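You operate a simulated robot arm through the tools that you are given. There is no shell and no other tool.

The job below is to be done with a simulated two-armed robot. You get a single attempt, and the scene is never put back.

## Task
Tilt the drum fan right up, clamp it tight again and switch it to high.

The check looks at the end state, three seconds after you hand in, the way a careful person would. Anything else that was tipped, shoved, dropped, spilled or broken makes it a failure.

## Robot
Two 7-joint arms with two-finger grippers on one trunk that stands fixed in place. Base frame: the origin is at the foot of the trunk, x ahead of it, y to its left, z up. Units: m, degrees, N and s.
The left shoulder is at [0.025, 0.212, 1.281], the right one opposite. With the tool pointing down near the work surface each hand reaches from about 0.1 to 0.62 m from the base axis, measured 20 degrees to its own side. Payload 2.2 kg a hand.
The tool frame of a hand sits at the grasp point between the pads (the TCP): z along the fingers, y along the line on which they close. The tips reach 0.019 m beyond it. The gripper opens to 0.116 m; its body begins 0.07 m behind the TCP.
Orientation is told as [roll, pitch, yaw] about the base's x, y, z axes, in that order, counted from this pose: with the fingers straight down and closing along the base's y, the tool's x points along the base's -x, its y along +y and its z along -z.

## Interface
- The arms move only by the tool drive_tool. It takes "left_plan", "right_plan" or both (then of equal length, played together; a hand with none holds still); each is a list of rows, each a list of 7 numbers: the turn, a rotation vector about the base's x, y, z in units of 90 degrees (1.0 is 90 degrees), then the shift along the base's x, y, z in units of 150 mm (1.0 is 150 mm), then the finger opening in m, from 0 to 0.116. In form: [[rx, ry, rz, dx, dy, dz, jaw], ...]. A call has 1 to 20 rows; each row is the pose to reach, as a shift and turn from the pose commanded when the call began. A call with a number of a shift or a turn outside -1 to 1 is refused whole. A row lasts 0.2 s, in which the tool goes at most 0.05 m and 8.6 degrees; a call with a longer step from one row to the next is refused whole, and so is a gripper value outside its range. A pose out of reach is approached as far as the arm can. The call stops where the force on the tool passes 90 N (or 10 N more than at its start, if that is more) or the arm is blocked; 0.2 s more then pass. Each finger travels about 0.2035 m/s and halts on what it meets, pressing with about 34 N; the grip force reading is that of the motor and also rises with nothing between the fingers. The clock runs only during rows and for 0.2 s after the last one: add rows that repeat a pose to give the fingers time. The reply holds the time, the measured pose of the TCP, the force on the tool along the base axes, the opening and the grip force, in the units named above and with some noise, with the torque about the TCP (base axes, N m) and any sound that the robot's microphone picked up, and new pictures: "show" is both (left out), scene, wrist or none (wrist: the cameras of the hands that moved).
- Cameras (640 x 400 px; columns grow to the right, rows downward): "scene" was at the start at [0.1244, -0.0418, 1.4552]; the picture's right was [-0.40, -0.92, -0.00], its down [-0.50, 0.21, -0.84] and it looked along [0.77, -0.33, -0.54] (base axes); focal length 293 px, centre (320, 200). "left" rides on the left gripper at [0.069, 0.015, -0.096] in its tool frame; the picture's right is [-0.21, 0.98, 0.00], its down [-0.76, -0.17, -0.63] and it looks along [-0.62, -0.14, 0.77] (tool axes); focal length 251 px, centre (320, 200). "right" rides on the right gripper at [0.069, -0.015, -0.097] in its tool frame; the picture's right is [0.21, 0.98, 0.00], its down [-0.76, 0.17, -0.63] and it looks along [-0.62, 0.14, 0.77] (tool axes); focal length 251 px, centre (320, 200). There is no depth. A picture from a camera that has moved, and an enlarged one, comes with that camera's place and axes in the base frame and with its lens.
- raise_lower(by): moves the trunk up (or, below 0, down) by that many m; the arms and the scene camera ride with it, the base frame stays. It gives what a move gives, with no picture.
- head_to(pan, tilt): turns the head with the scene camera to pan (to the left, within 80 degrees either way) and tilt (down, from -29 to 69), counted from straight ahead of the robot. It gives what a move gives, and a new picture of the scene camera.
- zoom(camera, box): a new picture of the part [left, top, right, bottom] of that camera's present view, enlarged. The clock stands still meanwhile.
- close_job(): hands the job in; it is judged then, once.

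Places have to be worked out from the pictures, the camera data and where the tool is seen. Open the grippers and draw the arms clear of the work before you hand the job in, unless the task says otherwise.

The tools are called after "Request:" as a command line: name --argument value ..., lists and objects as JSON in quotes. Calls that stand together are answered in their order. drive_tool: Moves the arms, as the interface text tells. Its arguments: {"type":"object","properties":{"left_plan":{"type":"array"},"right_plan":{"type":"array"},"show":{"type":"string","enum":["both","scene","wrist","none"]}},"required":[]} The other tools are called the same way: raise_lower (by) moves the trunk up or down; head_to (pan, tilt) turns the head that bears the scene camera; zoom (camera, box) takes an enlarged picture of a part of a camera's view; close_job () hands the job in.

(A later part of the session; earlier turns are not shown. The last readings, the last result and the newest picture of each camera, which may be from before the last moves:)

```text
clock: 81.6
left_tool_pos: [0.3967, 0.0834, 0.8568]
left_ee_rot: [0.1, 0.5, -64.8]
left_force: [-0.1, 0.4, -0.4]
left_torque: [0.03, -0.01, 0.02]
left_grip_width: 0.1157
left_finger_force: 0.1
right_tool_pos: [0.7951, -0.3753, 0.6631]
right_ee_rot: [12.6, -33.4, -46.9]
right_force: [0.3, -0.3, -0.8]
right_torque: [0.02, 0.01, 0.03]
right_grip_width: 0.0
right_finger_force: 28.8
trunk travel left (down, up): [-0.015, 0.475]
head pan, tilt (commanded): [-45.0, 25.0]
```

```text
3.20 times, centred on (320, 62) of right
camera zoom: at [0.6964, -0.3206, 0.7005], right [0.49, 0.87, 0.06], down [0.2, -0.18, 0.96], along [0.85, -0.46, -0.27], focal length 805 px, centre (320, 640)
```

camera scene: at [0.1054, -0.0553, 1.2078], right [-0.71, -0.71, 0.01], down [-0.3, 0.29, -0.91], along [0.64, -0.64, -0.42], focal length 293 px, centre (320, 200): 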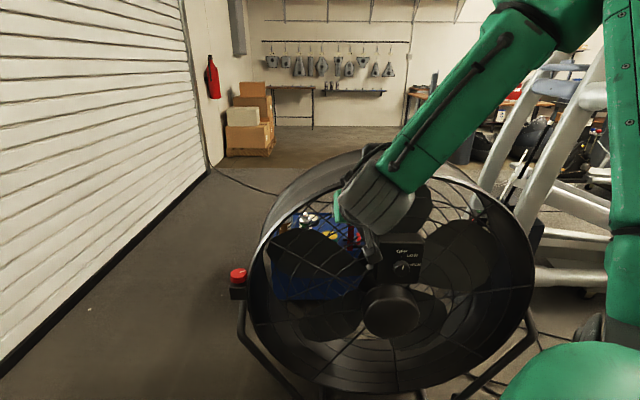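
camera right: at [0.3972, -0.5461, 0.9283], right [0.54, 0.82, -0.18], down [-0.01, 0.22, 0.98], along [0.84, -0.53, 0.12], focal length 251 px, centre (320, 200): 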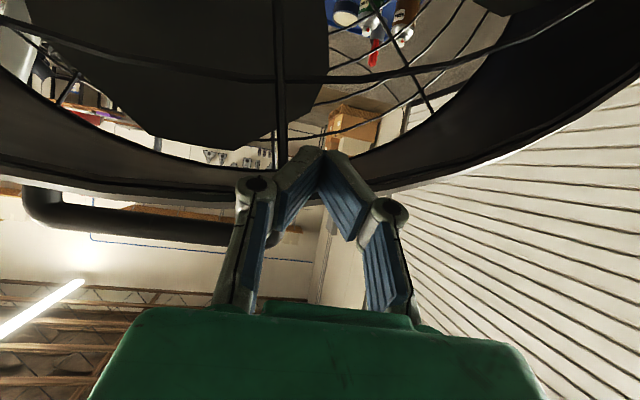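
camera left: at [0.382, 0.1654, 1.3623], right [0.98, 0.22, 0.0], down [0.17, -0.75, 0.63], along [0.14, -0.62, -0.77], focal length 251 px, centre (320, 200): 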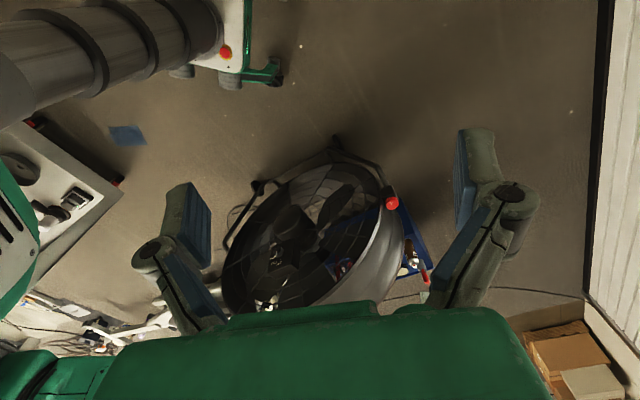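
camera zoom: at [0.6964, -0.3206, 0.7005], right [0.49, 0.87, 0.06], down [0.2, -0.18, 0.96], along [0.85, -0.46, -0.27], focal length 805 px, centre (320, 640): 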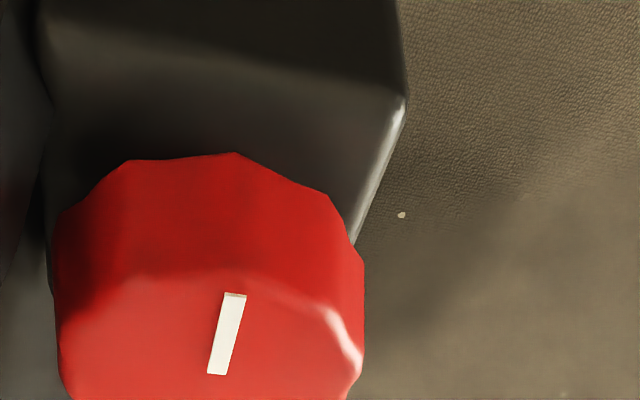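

The pointer is back where it started (about 145°). I'll press again and continue clockwise along the outer and back side to see if it goes past that.

Request:
drive_tool --right_plan '[[0, 0, 0, 0.002, 0.036, -0.08, 0], [0, 0, 0, 0.002, 0.036, -0.13, 0], [0, 0, 0, 0.002, 0.036, -0.175, 0], [0, 0, 0, 0.01, 0.026, -0.185, 0], [0, 0, 0, 0.017, 0.017, -0.185, 0], [0, 0, 0, 0.026, -0.006, -0.185, 0], [0, 0, 0, 0.029, -0.03, -0.185, 0], [0, 0, 0, 0.026, -0.054, -0.185, 0], [0, 0, 0, 0.017, -0.077, -0.185, 0], [0, 0, 0, 0.002, -0.096, -0.185, 0]]' --show "none"

Request:
zoom --camera "right" --box '[220, 40, 420, 165]'

```text
clock: 83.8
left_tool_pos: [0.3971, 0.0913, 0.858]
left_ee_rot: [-0.1, -0.1, -64.6]
left_force: [-0.2, 0.1, -0.1]
left_torque: [0.01, -0.02, -0.04]
left_grip_width: 0.1158
left_finger_force: 0.0
right_tool_pos: [0.7993, -0.3816, 0.6457]
right_ee_rot: [12.8, -34.1, -46.8]
right_force: [8.4, 12.5, 24.6]
right_torque: [0.21, -0.17, 0.04]
right_grip_width: 0.0
right_finger_force: 28.3
trunk travel left (down, up): [-0.015, 0.475]
head pan, tilt (commanded): [-45.0, 25.0]
```

```text
3.20 times, centred on (320, 102) of right
camera zoom: at [0.6988, -0.3271, 0.6821], right [0.49, 0.87, 0.06], down [0.19, -0.17, 0.97], along [0.85, -0.46, -0.25], focal length 805 px, centre (320, 512)
```

zoom: 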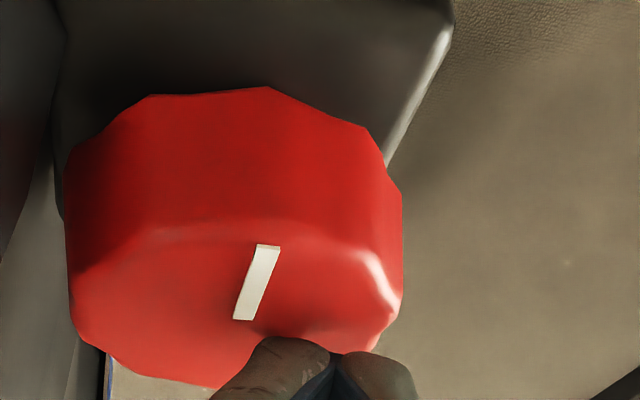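

The knob now sits at its clockwise stop, exactly where it was at the start, so tight is clockwise and the open end is 120° counter-clockwise. The push stalled exactly at the original tilt even with the clamp open, so that must be the lower stop: the switch side is the rear, and "up" means bringing the top towards me. Before loosening again I'll lift off and study the dial and handle.

Request:
drive_tool --right_plan '[[0, 0, 0, 0, 0.02, 0.15, 0], [0, 0, 0, -0.1, 0.05, 0.4, 0], [0, 0, 0, -0.3, 0.1, 0.65, 0], [0, 0, 0, -0.55, 0.15, 0.8, 0], [0, 0, 0, -0.8, 0.2, 0.9, 0], [0, 0, 0, -0.8, 0.2, 0.9, 0]]' --show "scene"

Request:
zoom --camera "scene" --box '[350, 160, 510, 280]'

Request:
zoom --camera "left" --box '[160, 150, 360, 320]'

```text
clock: 85.2
left_tool_pos: [0.398, 0.0892, 0.8564]
left_ee_rot: [-0.1, 0.2, -64.7]
left_force: [0.0, -0.1, 0.1]
left_torque: [-0.04, 0.0, -0.02]
left_grip_width: 0.1159
left_finger_force: 0.1
right_tool_pos: [0.6736, -0.3547, 0.7726]
right_ee_rot: [12.4, -33.6, -46.7]
right_force: [0.7, -0.1, 0.0]
right_torque: [-0.02, 0.02, 0.0]
right_grip_width: 0.0
right_finger_force: 28.2
trunk travel left (down, up): [-0.015, 0.475]
head pan, tilt (commanded): [-45.0, 25.0]
camera scene: at [0.107, -0.0681, 1.0571], right [-0.71, -0.71, 0.0], down [-0.3, 0.3, -0.9], along [0.64, -0.64, -0.43], focal length 293 px, centre (320, 200)
```

scene: 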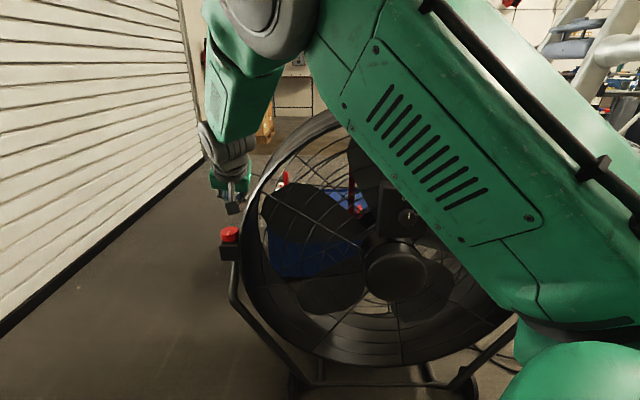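

```text
3.33 times, centred on (430, 220) of scene
camera zoom: at [0.107, -0.0681, 1.0571], right [-0.71, -0.71, 0.0], down [-0.3, 0.3, -0.9], along [0.64, -0.64, -0.43], focal length 976 px, centre (-47, 133)
```

zoom: 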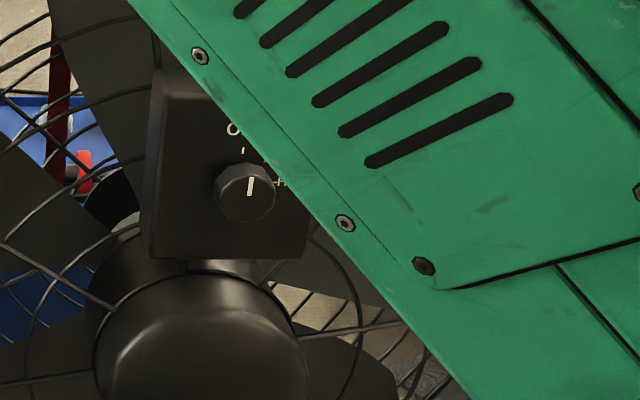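

```text
2.35 times, centred on (260, 235) of left
camera zoom: at [0.3833, 0.1578, 0.9529], right [0.97, 0.22, 0.0], down [0.17, -0.76, 0.63], along [0.14, -0.61, -0.78], focal length 592 px, centre (461, 118)
```

zoom: 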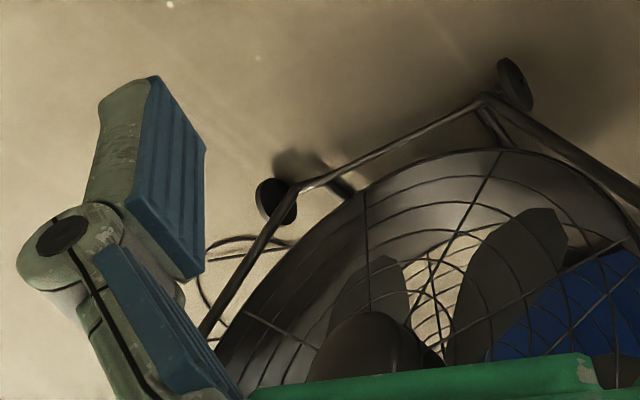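

The dial is about 40 mm across at [0.391, -0.645, 0.727] and points to OFF; the clamp is tight right now, so this is a good moment to set the dial with the drum rigid. I'll raise the trunk a bit and bring the right hand in front of the dial.

Request:
raise_lower --by 0.13

Request:
drive_tool --right_plan '[[-0.03, 0.025, 0, -0.2, -0.02, 0, 0], [-0.06, 0.05, 0, -0.45, -0.05, 0, 0], [-0.0858, 0.0707, 0, -0.7, -0.08, 0, 0], [-0.0858, 0.0707, 0, -1.0, -0.1, 0, 0], [-0.0858, 0.0707, 0, -1.0, -0.1, 0, 0]]' --show "none"

Request:
drive_tool --right_plan '[[-0.046, -0.055, 0, -0.15, -0.12, 0, 0], [-0.093, -0.11, 0, -0.3, -0.24, 0, 0], [-0.14, -0.166, 0, -0.45, -0.36, 0, 0], [-0.1858, -0.2213, 0, -0.6, -0.5, 0, 0], [-0.1858, -0.2213, 0, -0.6, -0.5, 0, 0], [-0.1858, -0.2213, 0, -0.6, -0.5, 0, 0]]' --show "both"

```text
clock: 86.8
left_tool_pos: [0.3972, 0.0898, 0.9871]
left_ee_rot: [-0.2, 0.3, -64.7]
left_force: [-0.2, 0.0, -0.7]
left_torque: [0.02, 0.01, -0.04]
left_grip_width: 0.1162
left_finger_force: 0.1
right_tool_pos: [0.6737, -0.3548, 0.9033]
right_ee_rot: [12.3, -33.7, -46.7]
right_force: [-1.4, 0.3, -0.4]
right_torque: [0.0, 0.02, 0.02]
right_grip_width: 0.0002
right_finger_force: 28.3
trunk travel left (down, up): [-0.145, 0.345]
head pan, tilt (commanded): [-45.0, 25.0]
```

```text
clock: 88.0
left_tool_pos: [0.3992, 0.0894, 0.9874]
left_ee_rot: [-0.2, 0.1, -64.7]
left_force: [0.1, 1.1, 0.4]
left_torque: [-0.02, -0.02, -0.04]
left_grip_width: 0.1162
left_finger_force: 0.0
right_tool_pos: [0.5245, -0.368, 0.9037]
right_ee_rot: [0.3, -34.3, -40.1]
right_force: [-0.1, -0.1, 0.9]
right_torque: [-0.02, -0.01, 0.01]
right_grip_width: 0.0
right_finger_force: 28.6
trunk travel left (down, up): [-0.145, 0.345]
head pan, tilt (commanded): [-45.0, 25.0]
```

```text
clock: 89.4
left_tool_pos: [0.3979, 0.0887, 0.9868]
left_ee_rot: [-0.1, 0.3, -64.7]
left_force: [-0.5, -0.3, -0.4]
left_torque: [0.0, 0.02, 0.04]
left_grip_width: 0.116
left_finger_force: 0.0
right_tool_pos: [0.4353, -0.4463, 0.9031]
right_ee_rot: [1.1, -60.2, -40.9]
right_force: [-0.4, -0.5, -0.3]
right_torque: [-0.03, 0.01, -0.01]
right_grip_width: 0.0
right_finger_force: 28.4
trunk travel left (down, up): [-0.145, 0.345]
head pan, tilt (commanded): [-45.0, 25.0]
camera scene: at [0.106, -0.0675, 1.1873], right [-0.71, -0.71, 0.0], down [-0.3, 0.3, -0.91], along [0.64, -0.64, -0.42], focal length 293 px, centre (320, 200)
camera right: at [0.3344, -0.3817, 0.8898], right [0.55, 0.82, -0.18], down [-0.03, 0.23, 0.97], along [0.84, -0.53, 0.15], focal length 251 px, centre (320, 200)
```

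scene: 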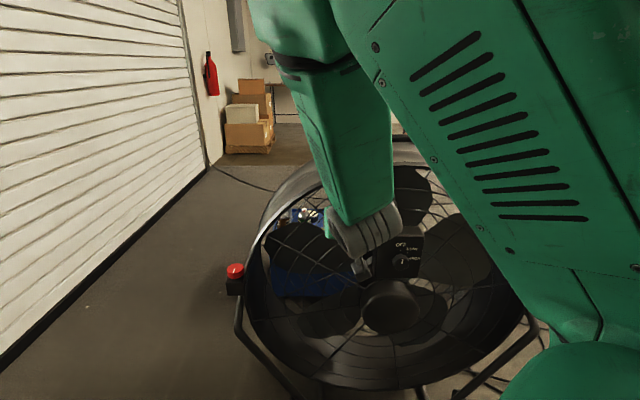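
right: 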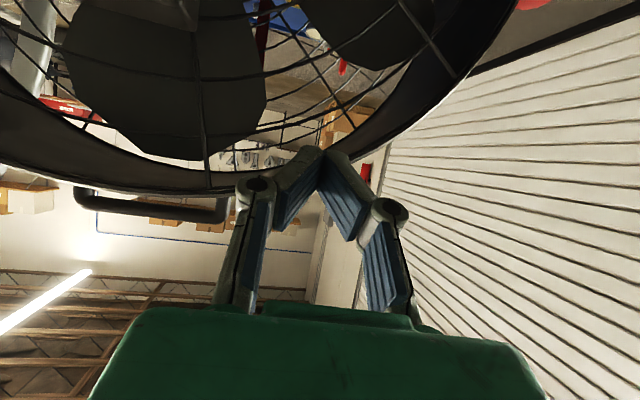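

The hand is in front of the fan with a good posture. I'll yaw slightly so one fingertip corner leads, and move to a pre-contact pose about 5 cm in front of the dial.

Request:
drive_tool --right_plan '[[0, 0, 0.03, -0.1, -0.13, -0.17, 0], [0, 0, 0.06, -0.2, -0.27, -0.34, 0], [0, 0, 0.089, -0.3, -0.42, -0.52, 0], [0, 0, 0.089, -0.4, -0.58, -0.7, 0], [0, 0, 0.089, -0.49, -0.75, -0.88, 0], [0, 0, 0.089, -0.563, -0.907, -1.0, 0], [0, 0, 0.089, -0.563, -0.907, -1.0, 0], [0, 0, 0.089, -0.563, -0.907, -1.0, 0]]' --show "both"

Request:
zoom --camera "right" --box '[200, 50, 440, 200]'

Request:
zoom --camera "scene" --box '[340, 180, 480, 300]'

```text
clock: 91.2
left_tool_pos: [0.3974, 0.0919, 0.988]
left_ee_rot: [-0.2, 0.0, -64.8]
left_force: [-0.3, -1.0, 0.2]
left_torque: [0.01, 0.01, -0.02]
left_grip_width: 0.1162
left_finger_force: 0.0
right_tool_pos: [0.3523, -0.5794, 0.7569]
right_ee_rot: [0.3, -60.4, -31.9]
right_force: [0.6, -1.0, -0.4]
right_torque: [0.01, 0.0, 0.02]
right_grip_width: 0.0001
right_finger_force: 28.4
right hand out of reach, approached as far as the arm can: row 1, 2, 3, 4
trunk travel left (down, up): [-0.145, 0.345]
head pan, tilt (commanded): [-45.0, 25.0]
camera scene: at [0.106, -0.0679, 1.1873], right [-0.71, -0.71, 0.0], down [-0.3, 0.3, -0.91], along [0.64, -0.64, -0.43], focal length 293 px, centre (320, 200)
camera right: at [0.2424, -0.5305, 0.7428], right [0.42, 0.89, -0.18], down [-0.06, 0.23, 0.97], along [0.9, -0.4, 0.16], focal length 251 px, centre (320, 200)
```

scene: 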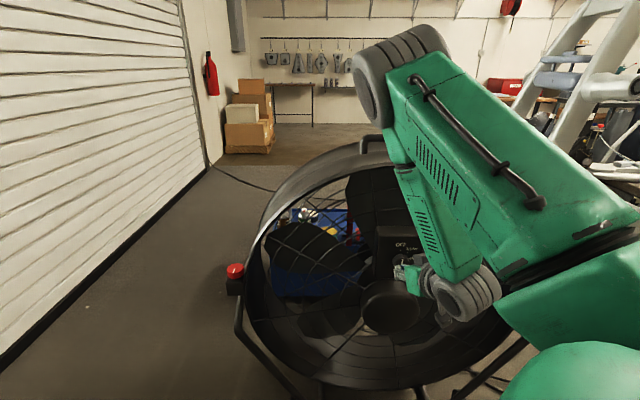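
right: 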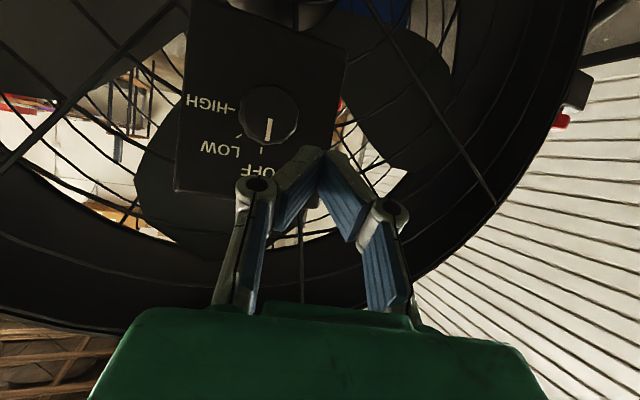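

```text
2.67 times, centred on (320, 125) of right
camera zoom: at [0.2424, -0.5305, 0.7428], right [0.42, 0.89, -0.18], down [-0.06, 0.23, 0.97], along [0.9, -0.4, 0.16], focal length 670 px, centre (320, 400)
```

zoom: 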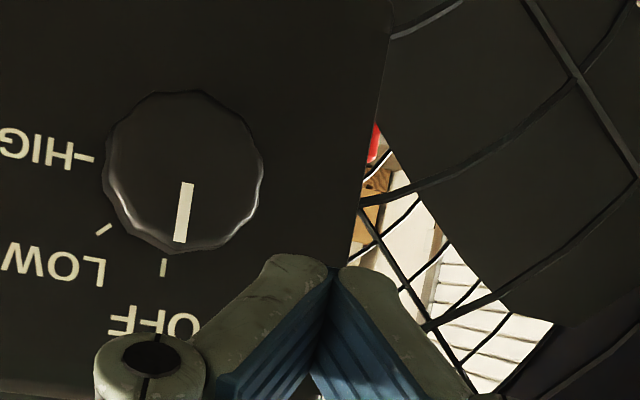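

```text
3.33 times, centred on (410, 240) of scene
camera zoom: at [0.106, -0.0679, 1.1873], right [-0.71, -0.71, 0.0], down [-0.3, 0.3, -0.91], along [0.64, -0.64, -0.43], focal length 976 px, centre (20, 67)
```

zoom: 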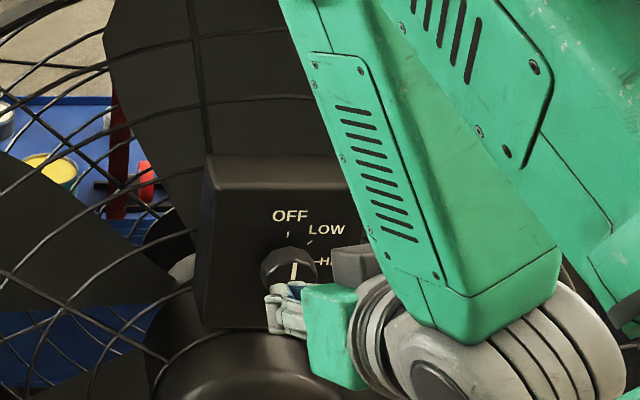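

Good view: the dial's pointer is at OFF, with LOW and HIGH clockwise from it. Triangulation puts the dial face at about [0.394, -0.651, 0.720]; I'll approach to about 1 cm in front of its upper-left part.

Request:
drive_tool --right_plan '[[0, 0, 0, 0.03, -0.03, -0.1, 0], [0, 0, 0, 0.08, -0.1, -0.183, 0], [0, 0, 0, 0.14, -0.175, -0.183, 0], [0, 0, 0, 0.199, -0.245, -0.183, 0], [0, 0, 0, 0.199, -0.245, -0.183, 0]]' --show "wrist"

Request:
zoom --camera "right" --box '[200, 50, 440, 200]'

Request:
zoom --camera "scene" --box '[360, 210, 460, 290]'

```text
clock: 92.4
left_tool_pos: [0.3976, 0.0881, 0.9869]
left_ee_rot: [-0.1, 0.2, -64.7]
left_force: [0.3, 0.3, 0.2]
left_torque: [-0.03, 0.0, 0.0]
left_grip_width: 0.116
left_finger_force: 0.1
right_tool_pos: [0.3792, -0.6182, 0.7256]
right_ee_rot: [0.4, -60.3, -32.0]
right_force: [-0.2, 0.4, 0.7]
right_torque: [0.01, -0.01, 0.01]
right_grip_width: 0.0
right_finger_force: 28.5
trunk travel left (down, up): [-0.145, 0.345]
head pan, tilt (commanded): [-45.0, 25.0]
camera right: at [0.2704, -0.5693, 0.7133], right [0.42, 0.89, -0.18], down [-0.06, 0.23, 0.97], along [0.9, -0.4, 0.15], focal length 251 px, centre (320, 200)
```

right: 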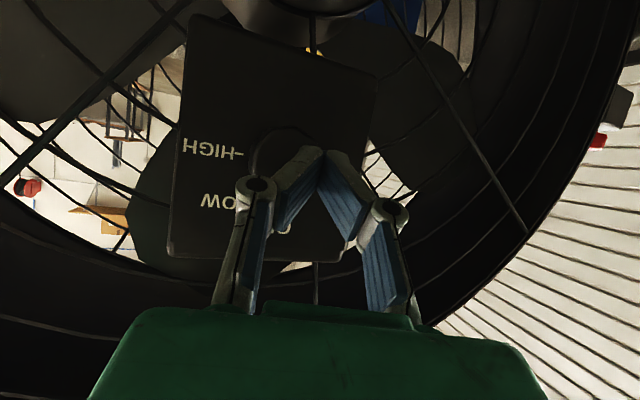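

```text
2.67 times, centred on (320, 125) of right
camera zoom: at [0.2704, -0.5693, 0.7133], right [0.42, 0.89, -0.18], down [-0.06, 0.23, 0.97], along [0.9, -0.4, 0.15], focal length 670 px, centre (320, 400)
```

zoom: 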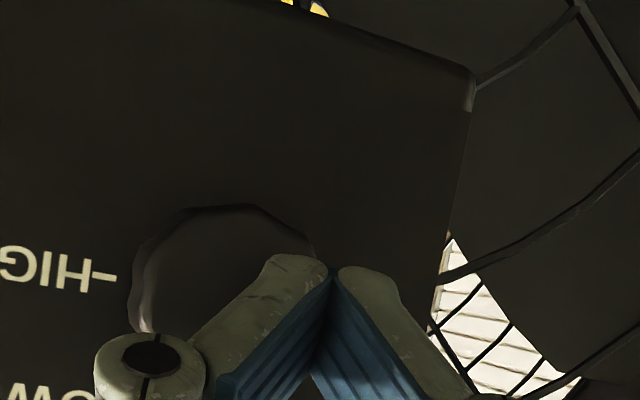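

```text
5.00 times, centred on (410, 250) of scene
camera zoom: at [0.106, -0.0696, 1.1872], right [-0.71, -0.71, 0.0], down [-0.3, 0.3, -0.9], along [0.64, -0.64, -0.43], focal length 1464 px, centre (-130, -50)
```

zoom: 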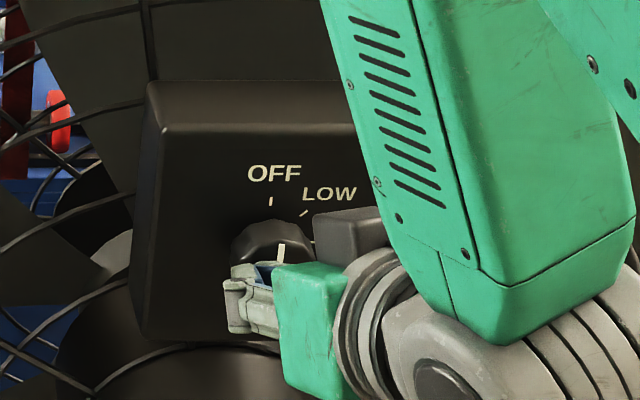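

The tip is right in front of the dial, slightly too close to its axis. I'll shift a few millimetres outward and ease forward until it touches.

Request:
drive_tool --right_plan '[[0, 0, 0, 0.023, 0.024, 0.007, 0], [0, 0, 0, 0.042, 0.005, 0.004, 0], [0, 0, 0, 0.061, -0.013, 0.0, 0], [0, 0, 0, 0.08, -0.032, -0.003, 0], [0, 0, 0, 0.09, -0.041, -0.005, 0]]' --show "none"

Request:
zoom --camera "right" --box '[200, 50, 440, 200]'

```text
clock: 93.6
left_tool_pos: [0.3924, 0.0959, 0.9887]
left_ee_rot: [0.0, -0.2, -64.7]
left_force: [-0.1, -0.3, 0.4]
left_torque: [0.03, 0.03, 0.0]
left_grip_width: 0.1161
left_finger_force: 0.1
right_tool_pos: [0.3838, -0.6165, 0.7282]
right_ee_rot: [0.2, -59.7, -32.1]
right_force: [-60.5, 48.8, 8.5]
right_torque: [-0.16, -0.04, -0.34]
right_grip_width: 0.0004
right_finger_force: 28.5
trunk travel left (down, up): [-0.145, 0.345]
head pan, tilt (commanded): [-45.0, 25.0]
```

```text
2.67 times, centred on (320, 125) of right
camera zoom: at [0.2747, -0.5659, 0.7152], right [0.42, 0.89, -0.18], down [-0.05, 0.23, 0.97], along [0.9, -0.4, 0.14], focal length 670 px, centre (320, 400)
```

zoom: 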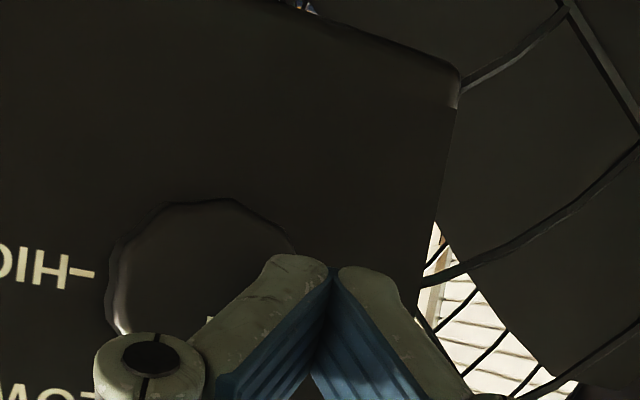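

Contact came early and the press is 78 N, which is too firm. I'll ease off to around 35 N and start orbiting clockwise over the dial's top.

Request:
drive_tool --right_plan '[[0, 0, 0, -0.031, 0.031, 0.005, 0], [0, 0, 0, -0.031, 0.031, 0.005, 0], [0, 0, 0, -0.037, 0.024, 0.013, 0], [0, 0, 0, -0.042, 0.018, 0.02, 0], [0, 0, 0, -0.054, 0.002, 0.03, 0], [0, 0, 0, -0.07, -0.014, 0.036, 0], [0, 0, 0, -0.086, -0.03, 0.034, 0]]' --show "none"

Request:
zoom --camera "right" --box '[200, 50, 440, 200]'

Request:
zoom --camera "scene" --box '[360, 210, 460, 290]'

```text
clock: 95.2
left_tool_pos: [0.3964, 0.0948, 0.9881]
left_ee_rot: [-0.1, -0.1, -64.7]
left_force: [0.2, -0.8, -0.1]
left_torque: [0.02, 0.03, 0.0]
left_grip_width: 0.1161
left_finger_force: 0.1
right_tool_pos: [0.3776, -0.6213, 0.7337]
right_ee_rot: [0.2, -60.3, -31.7]
right_force: [-23.0, 44.9, 0.6]
right_torque: [0.1, -0.17, 0.22]
right_grip_width: 0.0001
right_finger_force: 28.9
trunk travel left (down, up): [-0.145, 0.345]
head pan, tilt (commanded): [-45.0, 25.0]
```

```text
2.67 times, centred on (320, 125) of right
camera zoom: at [0.2688, -0.5722, 0.7202], right [0.42, 0.89, -0.18], down [-0.06, 0.23, 0.97], along [0.91, -0.4, 0.15], focal length 670 px, centre (320, 400)
```

zoom: 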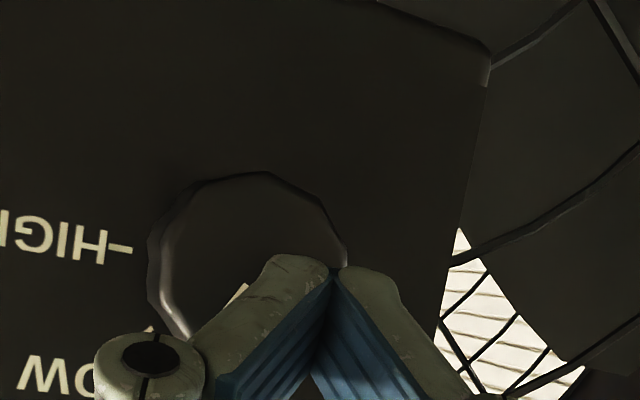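

```text
5.00 times, centred on (410, 250) of scene
camera zoom: at [0.1033, -0.058, 1.1882], right [-0.71, -0.71, 0.01], down [-0.3, 0.29, -0.91], along [0.64, -0.64, -0.42], focal length 1464 px, centre (-130, -50)
```

zoom: 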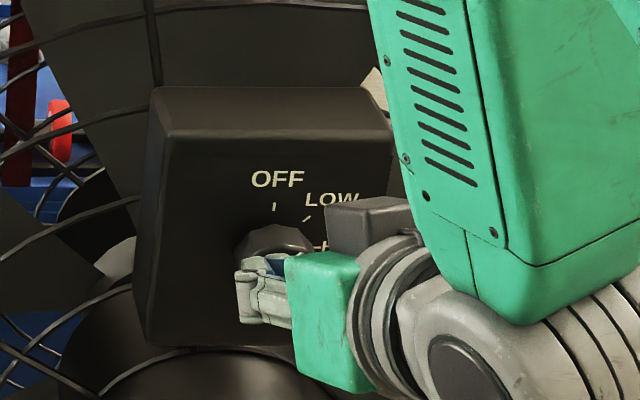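

The dial is turning: its pointer is about 37° round, towards LOW. I'll carry on along the right side of the dial.

Request:
drive_tool --right_plan '[[0, 0, 0, -0.008, -0.007, -0.003, 0], [0, 0, 0, -0.015, -0.014, -0.007, 0], [0, 0, 0, -0.023, -0.021, -0.012, 0], [0, 0, 0, -0.03, -0.027, -0.018, 0], [0, 0, 0, -0.036, -0.032, -0.026, 0], [0, 0, 0, -0.042, -0.036, -0.035, 0], [0, 0, 0, -0.047, -0.039, -0.045, 0], [0, 0, 0, -0.051, -0.042, -0.055, 0]]' --show "none"

Request:
zoom --camera "right" --box '[200, 50, 440, 200]'

```text
clock: 97.0
left_tool_pos: [0.3945, 0.0946, 0.9891]
left_ee_rot: [-0.1, -0.1, -64.7]
left_force: [0.8, 0.2, 0.1]
left_torque: [-0.01, 0.0, -0.02]
left_grip_width: 0.1159
left_finger_force: 0.0
right_tool_pos: [0.3678, -0.6312, 0.725]
right_ee_rot: [0.0, -60.2, -32.0]
right_force: [-31.6, 32.1, 16.1]
right_torque: [-0.16, -0.35, -0.09]
right_grip_width: 0.0001
right_finger_force: 28.6
trunk travel left (down, up): [-0.145, 0.345]
head pan, tilt (commanded): [-45.0, 25.0]
```

```text
2.67 times, centred on (320, 125) of right
camera zoom: at [0.2593, -0.5814, 0.7117], right [0.42, 0.89, -0.19], down [-0.06, 0.23, 0.97], along [0.9, -0.4, 0.15], focal length 670 px, centre (320, 400)
```

zoom: 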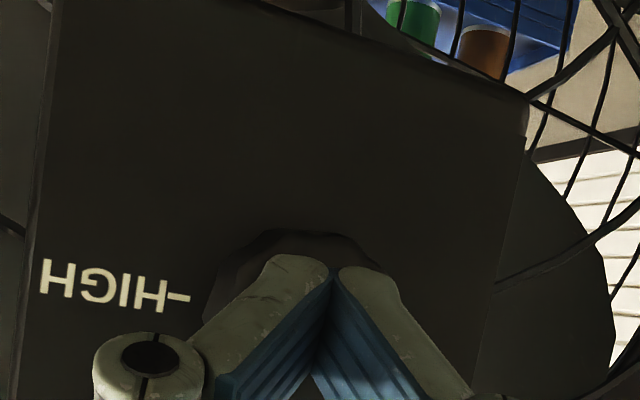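

The tip covers the dial, so I'll back straight off to see where the pointer is.

Request:
drive_tool --right_plan '[[0, 0, 0, -0.1, 0.1, 0.02, 0], [0, 0, 0, -0.22, 0.22, 0.08, 0], [0, 0, 0, -0.3, 0.3, 0.16, 0], [0, 0, 0, -0.33, 0.33, 0.22, 0], [0, 0, 0, -0.33, 0.33, 0.22, 0]]' --show "wrist"

Request:
zoom --camera "right" --box '[160, 30, 440, 205]'

Request:
zoom --camera "scene" --box '[360, 210, 460, 290]'

```text
clock: 98.2
left_tool_pos: [0.3976, 0.0823, 0.9872]
left_ee_rot: [0.1, 0.7, -64.7]
left_force: [-0.4, -1.0, -0.8]
left_torque: [0.03, 0.01, 0.02]
left_grip_width: 0.1159
left_finger_force: 0.1
right_tool_pos: [0.3222, -0.5905, 0.7518]
right_ee_rot: [0.8, -60.2, -32.3]
right_force: [0.6, 0.3, 0.2]
right_torque: [0.0, -0.02, 0.03]
right_grip_width: 0.0001
right_finger_force: 28.5
trunk travel left (down, up): [-0.145, 0.345]
head pan, tilt (commanded): [-45.0, 25.0]
camera right: at [0.2138, -0.5411, 0.7387], right [0.42, 0.89, -0.18], down [-0.06, 0.23, 0.97], along [0.9, -0.4, 0.15], focal length 251 px, centre (320, 200)
```

right: 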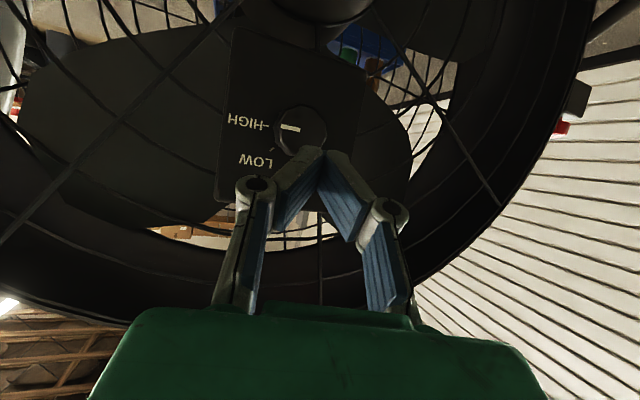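

```text
2.29 times, centred on (300, 118) of right
camera zoom: at [0.2138, -0.5411, 0.7387], right [0.42, 0.89, -0.18], down [-0.06, 0.23, 0.97], along [0.9, -0.4, 0.15], focal length 575 px, centre (366, 389)
```

zoom: 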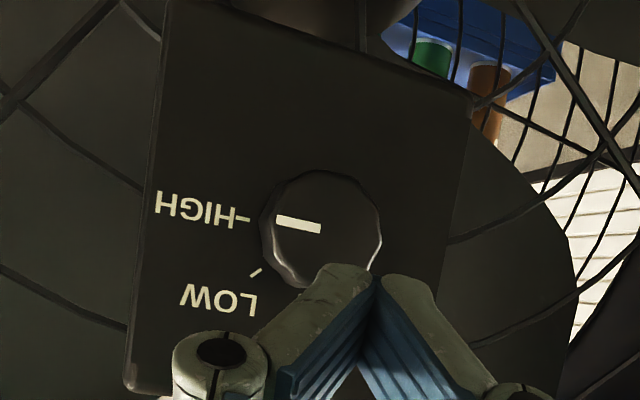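

```text
5.00 times, centred on (410, 250) of scene
camera zoom: at [0.106, -0.078, 1.1867], right [-0.71, -0.71, 0.0], down [-0.3, 0.31, -0.9], along [0.64, -0.64, -0.43], focal length 1464 px, centre (-130, -50)
```

zoom: 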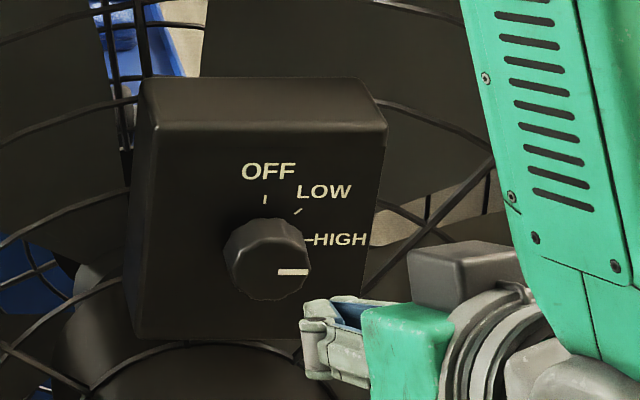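

The pointer now lies on HIGH, parallel to its label. I'll let a moment pass and compare the blade positions, to see whether the fan runs, while moving the hand clear.

Request:
drive_tool --right_plan '[[0, 0, 0, 0, 0.1, 0.1, 0], [0, 0, 0, 0, 0.3, 0.2, 0], [0, 0, 0, 0, 0.5, 0.3, 0], [0, 0, 0, 0.1, 0.7, 0.4, 0], [0, 0, 0, 0.2, 0.9, 0.5, 0], [0, 0, 0, 0.2, 0.9, 0.5, 0]]' --show "both"

Request:
zoom --camera "scene" --box '[240, 130, 560, 370]'

```text
clock: 99.6
left_tool_pos: [0.398, 0.09, 0.9872]
left_ee_rot: [-0.1, 0.1, -64.8]
left_force: [-0.6, 0.2, 0.5]
left_torque: [0.02, 0.01, 0.0]
left_grip_width: 0.116
left_finger_force: 0.0
right_tool_pos: [0.4239, -0.4682, 0.8075]
right_ee_rot: [0.1, -60.4, -31.8]
right_force: [0.1, -0.1, 0.5]
right_torque: [-0.02, 0.0, 0.0]
right_grip_width: 0.0
right_finger_force: 28.5
right hand out of reach, approached as far as the arm can: row 1, 2, 3, 4, 5, 6
trunk travel left (down, up): [-0.145, 0.345]
head pan, tilt (commanded): [-45.0, 25.0]
camera scene: at [0.1061, -0.0641, 1.1875], right [-0.71, -0.71, 0.0], down [-0.3, 0.3, -0.91], along [0.64, -0.64, -0.42], focal length 293 px, centre (320, 200)
camera right: at [0.3151, -0.419, 0.7937], right [0.42, 0.89, -0.19], down [-0.06, 0.23, 0.97], along [0.9, -0.4, 0.15], focal length 251 px, centre (320, 200)
```

scene: 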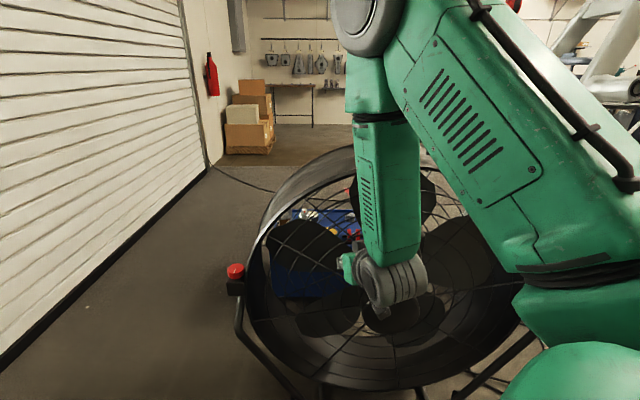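
right: 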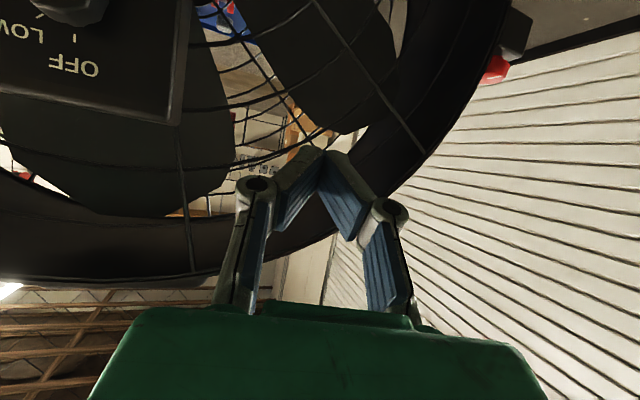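

```text
1.67 times, centred on (400, 250) of scene
camera zoom: at [0.1061, -0.0641, 1.1875], right [-0.71, -0.71, 0.0], down [-0.3, 0.3, -0.91], along [0.64, -0.64, -0.42], focal length 488 px, centre (187, 117)
```

zoom: 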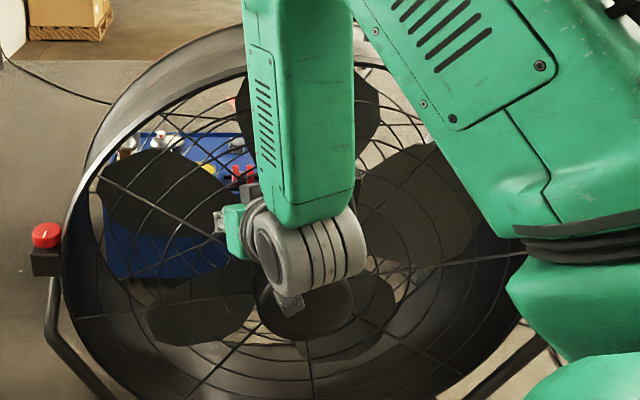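

The switch is set. Next I'll go back to the clamp knob posture to loosen it again, restoring the tilted and rolled tool orientation on the way.

Request:
drive_tool --right_plan '[[0, 0, -0.03, 0.15, 0.12, 0.05, 0], [0, 0, -0.06, 0.3, 0.27, 0.1, 0], [0, 0, -0.089, 0.5, 0.45, 0.15, 0], [0, 0, -0.089, 0.5, 0.45, 0.15, 0]]' --show "none"

Request:
drive_tool --right_plan '[[0.045, 0.054, 0, 0.15, 0.07, 0.08, 0], [0.09, 0.108, 0, 0.3, 0.15, 0.16, 0], [0.135, 0.162, 0, 0.45, 0.22, 0.24, 0], [0.1814, 0.2161, 0, 0.6, 0.3, 0.3, 0], [0.1814, 0.2161, 0, 0.6, 0.3, 0.3, 0]]' --show "none"

Request:
drive_tool --right_plan '[[0.043, -0.035, 0, 0.15, 0.05, 0, 0], [0.0858, -0.0707, 0, 0.3, 0.1, 0, 0], [0.0858, -0.0707, 0, 0.3, 0.1, 0, 0]]' --show "both"

```text
clock: 100.6
left_tool_pos: [0.3977, 0.0823, 0.9876]
left_ee_rot: [0.2, 0.5, -64.8]
left_force: [0.8, 0.1, 0.2]
left_torque: [0.05, 0.0, 0.01]
left_grip_width: 0.1159
left_finger_force: 0.1
right_tool_pos: [0.4982, -0.408, 0.8287]
right_ee_rot: [0.9, -60.1, -40.6]
right_force: [-0.3, -0.6, 0.0]
right_torque: [0.0, 0.02, 0.06]
right_grip_width: 0.0
right_finger_force: 28.7
trunk travel left (down, up): [-0.145, 0.345]
head pan, tilt (commanded): [-45.0, 25.0]
```

```text
clock: 101.8
left_tool_pos: [0.3979, 0.0868, 0.9869]
left_ee_rot: [0.1, 0.3, -64.7]
left_force: [0.3, 0.0, -0.9]
left_torque: [0.02, -0.03, -0.02]
left_grip_width: 0.1162
left_finger_force: 0.1
right_tool_pos: [0.5912, -0.3597, 0.8734]
right_ee_rot: [0.5, -34.8, -40.2]
right_force: [0.2, 0.1, -0.4]
right_torque: [0.07, 0.0, 0.02]
right_grip_width: 0.0001
right_finger_force: 28.5
right hand out of reach, approached as far as the arm can: row 3, 4
trunk travel left (down, up): [-0.145, 0.345]
head pan, tilt (commanded): [-45.0, 25.0]
```

```text
clock: 102.6
left_tool_pos: [0.3976, 0.088, 0.9873]
left_ee_rot: [0.0, 0.3, -64.7]
left_force: [0.3, -0.5, 0.6]
left_torque: [-0.03, 0.03, 0.0]
left_grip_width: 0.1159
left_finger_force: 0.1
right_tool_pos: [0.6364, -0.3447, 0.8721]
right_ee_rot: [12.7, -34.1, -46.9]
right_force: [-0.1, 0.1, 0.4]
right_torque: [0.03, 0.0, -0.02]
right_grip_width: 0.0
right_finger_force: 28.3
trunk travel left (down, up): [-0.145, 0.345]
head pan, tilt (commanded): [-45.0, 25.0]
camera scene: at [0.1066, -0.0718, 1.187], right [-0.71, -0.71, 0.0], down [-0.3, 0.3, -0.9], along [0.64, -0.64, -0.43], focal length 293 px, centre (320, 200)
camera right: at [0.5363, -0.2901, 0.9071], right [0.49, 0.87, 0.06], down [0.19, -0.17, 0.97], along [0.85, -0.47, -0.25], focal length 251 px, centre (320, 200)
```

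scene: 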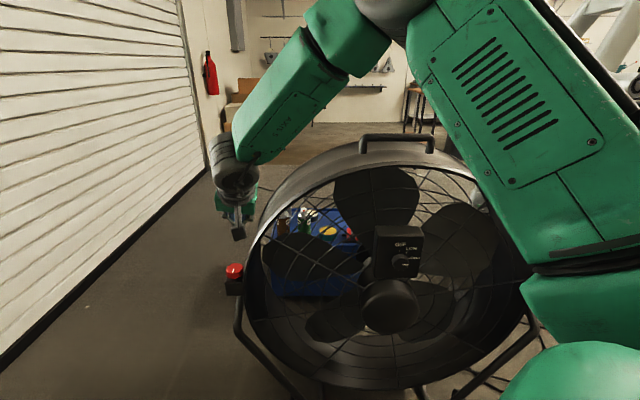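
right: 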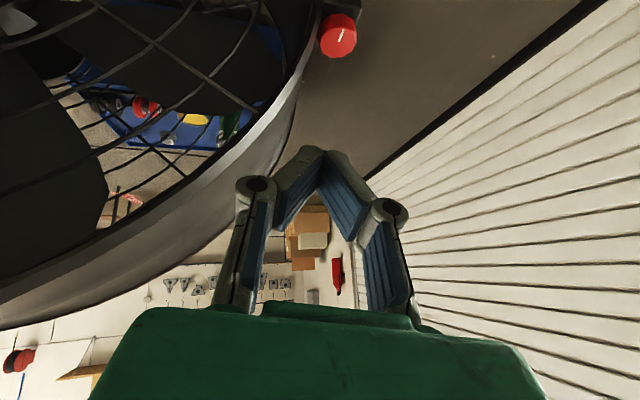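

The view is clear: dial on HIGH, knob pointer at tight. I'll lower the trunk again for the knob and line up behind its axis for a counter-clockwise stroke.

Request:
raise_lower --by -0.13

Request:
zoom --camera "scene" --box '[350, 150, 510, 270]'

```text
clock: 104.1
left_tool_pos: [0.3983, 0.0886, 0.8578]
left_ee_rot: [0.2, 0.2, -64.6]
left_force: [0.0, -1.0, 0.5]
left_torque: [0.0, -0.01, 0.04]
left_grip_width: 0.116
left_finger_force: 0.1
right_tool_pos: [0.6357, -0.3433, 0.7431]
right_ee_rot: [12.6, -34.3, -46.9]
right_force: [0.6, 0.1, 0.6]
right_torque: [0.0, -0.01, 0.02]
right_grip_width: 0.0001
right_finger_force: 28.6
trunk travel left (down, up): [-0.015, 0.475]
head pan, tilt (commanded): [-45.0, 25.0]
```

```text
3.33 times, centred on (430, 210) of scene
camera zoom: at [0.1062, -0.0685, 1.0573], right [-0.71, -0.71, 0.0], down [-0.3, 0.3, -0.9], along [0.64, -0.64, -0.43], focal length 976 px, centre (-47, 167)
```

zoom: 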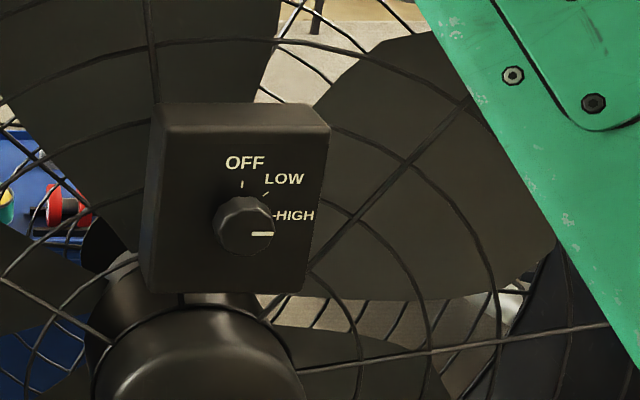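

The dial reads HIGH clearly. Now I'll move over the knob in two steps, measuring the position before pressing.

Request:
drive_tool --right_plan '[[0, 0, 0, 0.25, -0.05, 0, 0], [0, 0, 0, 0.5, -0.12, -0.05, 0], [0, 0, 0, 0.75, -0.2, -0.15, 0], [0, 0, 0, 1.0, -0.3, -0.3, 0], [0, 0, 0, 1.0, -0.336, -0.45, 0], [0, 0, 0, 1.0, -0.336, -0.5, 0], [0, 0, 0, 1.0, -0.336, -0.5, 0], [0, 0, 0, 1.0, -0.336, -0.5, 0]]' --show "none"

Request:
zoom --camera "right" --box '[220, 20, 420, 145]'

```text
clock: 105.9
left_tool_pos: [0.3977, 0.0887, 0.8563]
left_ee_rot: [-0.1, 0.2, -64.7]
left_force: [0.1, 0.1, -0.2]
left_torque: [-0.03, 0.02, -0.03]
left_grip_width: 0.1163
left_finger_force: 0.0
right_tool_pos: [0.7857, -0.3937, 0.6658]
right_ee_rot: [12.5, -34.3, -46.8]
right_force: [-0.1, -0.3, 0.6]
right_torque: [-0.01, 0.02, -0.03]
right_grip_width: 0.0001
right_finger_force: 28.7
trunk travel left (down, up): [-0.015, 0.475]
head pan, tilt (commanded): [-45.0, 25.0]
```

```text
3.20 times, centred on (320, 82) of right
camera zoom: at [0.6865, -0.3389, 0.7012], right [0.49, 0.87, 0.05], down [0.19, -0.17, 0.97], along [0.85, -0.47, -0.25], focal length 805 px, centre (320, 576)
```

zoom: 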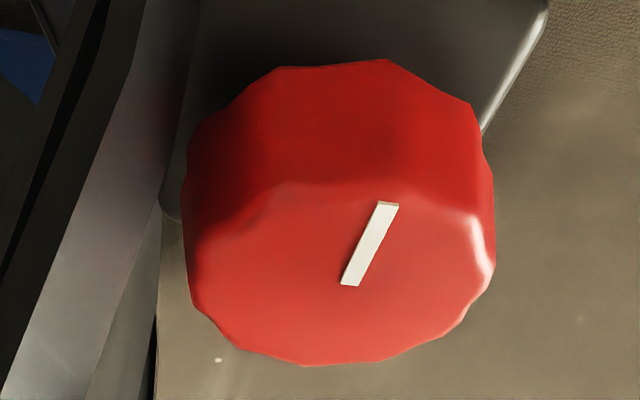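

The tip is behind the knob axis, 18 mm above its top. I'll press and run the full counter-clockwise orbit in one go.

Request:
drive_tool --right_plan '[[0, 0, 0, 0.06, 0.005, -0.09, 0], [0, 0, 0, 0.06, 0.005, -0.14, 0], [0, 0, 0, 0.06, 0.005, -0.18, 0], [0, 0, 0, 0.06, 0.005, -0.205, 0], [0, 0, 0, 0.081, 0.024, -0.205, 0], [0, 0, 0, 0.095, 0.047, -0.205, 0], [0, 0, 0, 0.104, 0.074, -0.205, 0], [0, 0, 0, 0.105, 0.102, -0.205, 0], [0, 0, 0, 0.099, 0.129, -0.205, 0], [0, 0, 0, 0.086, 0.154, -0.205, 0], [0, 0, 0, 0.067, 0.174, -0.205, 0], [0, 0, 0, 0.044, 0.189, -0.205, 0], [0, 0, 0, 0.017, 0.198, -0.205, 0], [0, 0, 0, -0.011, 0.198, -0.205, 0], [0, 0, 0, -0.038, 0.192, -0.205, 0]]' --show "none"

Request:
zoom --camera "right" --box '[200, 40, 440, 190]'

```text
clock: 109.1
left_tool_pos: [0.395, 0.0899, 0.8573]
left_ee_rot: [-0.1, 0.1, -64.7]
left_force: [0.2, -1.1, -1.0]
left_torque: [0.02, -0.01, 0.0]
left_grip_width: 0.116
left_finger_force: 0.1
right_tool_pos: [0.7831, -0.3649, 0.6468]
right_ee_rot: [13.2, -35.1, -47.3]
right_force: [12.1, -9.2, 38.4]
right_torque: [-0.37, -0.22, 0.18]
right_grip_width: 0.0
right_finger_force: 28.7
trunk travel left (down, up): [-0.015, 0.475]
head pan, tilt (commanded): [-45.0, 25.0]
```

```text
2.67 times, centred on (320, 115) of right
camera zoom: at [0.6818, -0.3097, 0.6803], right [0.49, 0.87, 0.06], down [0.18, -0.17, 0.97], along [0.85, -0.47, -0.24], focal length 670 px, centre (320, 427)
```

zoom: 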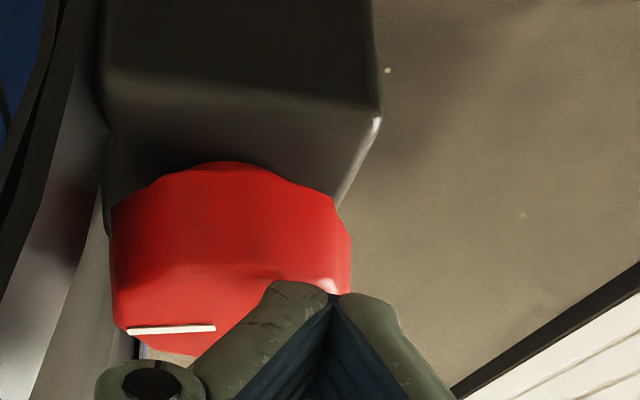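

The pointer has turned to about 248°, close to the open end. I'll continue the orbit a little to bring it to the stop.

Request:
drive_tool --right_plan '[[0, 0, 0, -0.012, -0.006, 0, 0], [0, 0, 0, -0.025, -0.013, 0, 0], [0, 0, 0, -0.035, -0.022, 0, 0], [0, 0, 0, -0.045, -0.031, 0, 0], [0, 0, 0, -0.053, -0.043, 0, 0], [0, 0, 0, -0.06, -0.055, 0, 0], [0, 0, 0, -0.06, -0.04, 0.15, 0], [0, 0, 0, -0.15, 0.0, 0.4, 0], [0, 0, 0, -0.3, 0.03, 0.6, 0]]' --show "scene"

Request:
zoom --camera "right" --box '[220, 20, 420, 145]'

```text
clock: 111.1
left_tool_pos: [0.3983, 0.091, 0.8578]
left_ee_rot: [-0.1, 0.1, -64.7]
left_force: [-0.3, 0.2, -1.0]
left_torque: [-0.02, -0.03, -0.02]
left_grip_width: 0.116
left_finger_force: 0.1
right_tool_pos: [0.7331, -0.3585, 0.7291]
right_ee_rot: [12.4, -34.4, -46.8]
right_force: [0.0, -0.3, 0.9]
right_torque: [-0.03, -0.04, 0.01]
right_grip_width: 0.0
right_finger_force: 28.8
trunk travel left (down, up): [-0.015, 0.475]
head pan, tilt (commanded): [-45.0, 25.0]
camera scene: at [0.106, -0.0662, 1.0573], right [-0.71, -0.71, 0.0], down [-0.3, 0.3, -0.91], along [0.64, -0.64, -0.42], focal length 293 px, centre (320, 200)
```

scene: 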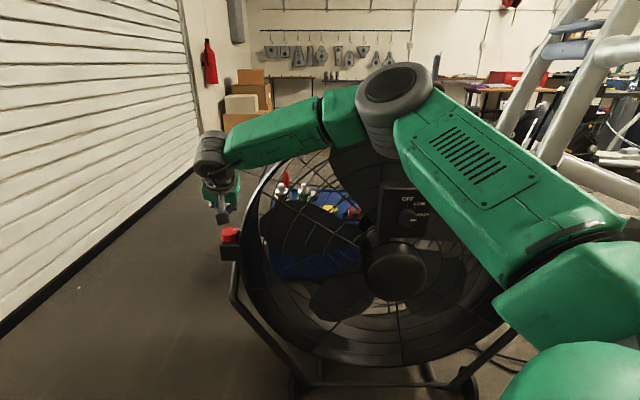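

```text
3.20 times, centred on (320, 82) of right
camera zoom: at [0.6331, -0.303, 0.7632], right [0.49, 0.87, 0.05], down [0.2, -0.17, 0.97], along [0.85, -0.47, -0.25], focal length 805 px, centre (320, 576)
```

zoom: 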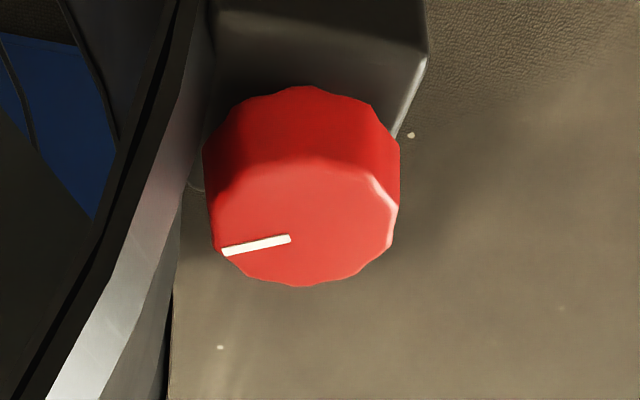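

The knob is at its open stop again. Next I'll pull the drum over by hooking the closed fingertips behind the top handle bar, which lies around [0.53, -0.75, 0.99]. First I'll raise the trunk 0.23 m.

Request:
raise_lower --by 0.23

Request:
drive_tool --right_plan '[[-0.03, 0.025, 0, -0.1, 0, 0.2, 0], [-0.06, 0.05, 0, -0.3, 0, 0.4, 0], [-0.0858, 0.0707, 0, -0.5, 0, 0.6, 0], [-0.0858, 0.0707, 0, -0.7, -0.1, 0.8, 0], [-0.0858, 0.0707, 0, -0.9, -0.25, 0.9, 0], [-0.0858, 0.0707, 0, -0.9, -0.25, 0.9, 0]]' --show "both"

```text
clock: 113.6
left_tool_pos: [0.3987, 0.0885, 1.0876]
left_ee_rot: [-0.1, 0.2, -64.7]
left_force: [0.9, 0.1, 0.3]
left_torque: [0.0, -0.06, 0.0]
left_grip_width: 0.116
left_finger_force: 0.0
right_tool_pos: [0.7347, -0.3599, 0.9572]
right_ee_rot: [12.5, -34.3, -47.0]
right_force: [0.0, -1.2, -0.5]
right_torque: [-0.01, 0.03, 0.01]
right_grip_width: 0.0001
right_finger_force: 28.2
trunk travel left (down, up): [-0.245, 0.245]
head pan, tilt (commanded): [-45.0, 25.0]
```

```text
clock: 115.0
left_tool_pos: [0.3987, 0.088, 1.0865]
left_ee_rot: [-0.2, 0.3, -64.8]
left_force: [-0.7, 0.1, 0.2]
left_torque: [-0.01, 0.01, -0.02]
left_grip_width: 0.1159
left_finger_force: 0.2
right_tool_pos: [0.6013, -0.4, 1.0935]
right_ee_rot: [0.2, -35.0, -39.9]
right_force: [0.8, -1.1, 0.3]
right_torque: [0.01, -0.01, 0.01]
right_grip_width: 0.0
right_finger_force: 28.1
trunk travel left (down, up): [-0.245, 0.245]
head pan, tilt (commanded): [-45.0, 25.0]
camera scene: at [0.1079, -0.0707, 1.2869], right [-0.71, -0.71, 0.0], down [-0.3, 0.3, -0.9], along [0.64, -0.64, -0.43], focal length 293 px, centre (320, 200)
camera right: at [0.5051, -0.3405, 1.1316], right [0.49, 0.86, -0.12], down [0.3, -0.04, 0.95], along [0.82, -0.5, -0.28], focal length 251 px, centre (320, 200)
```

scene: 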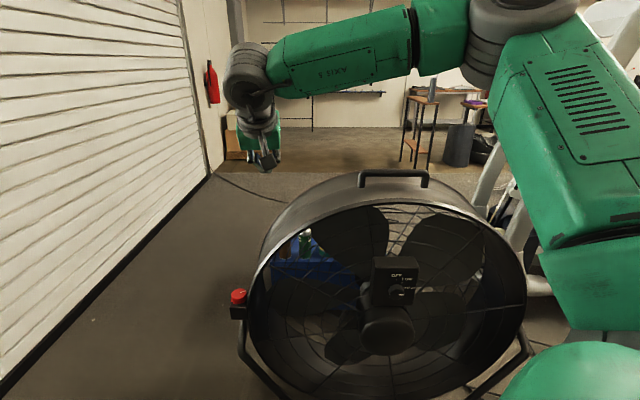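
right: 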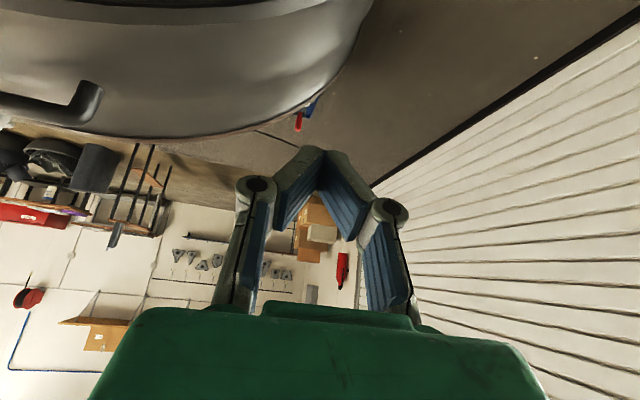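

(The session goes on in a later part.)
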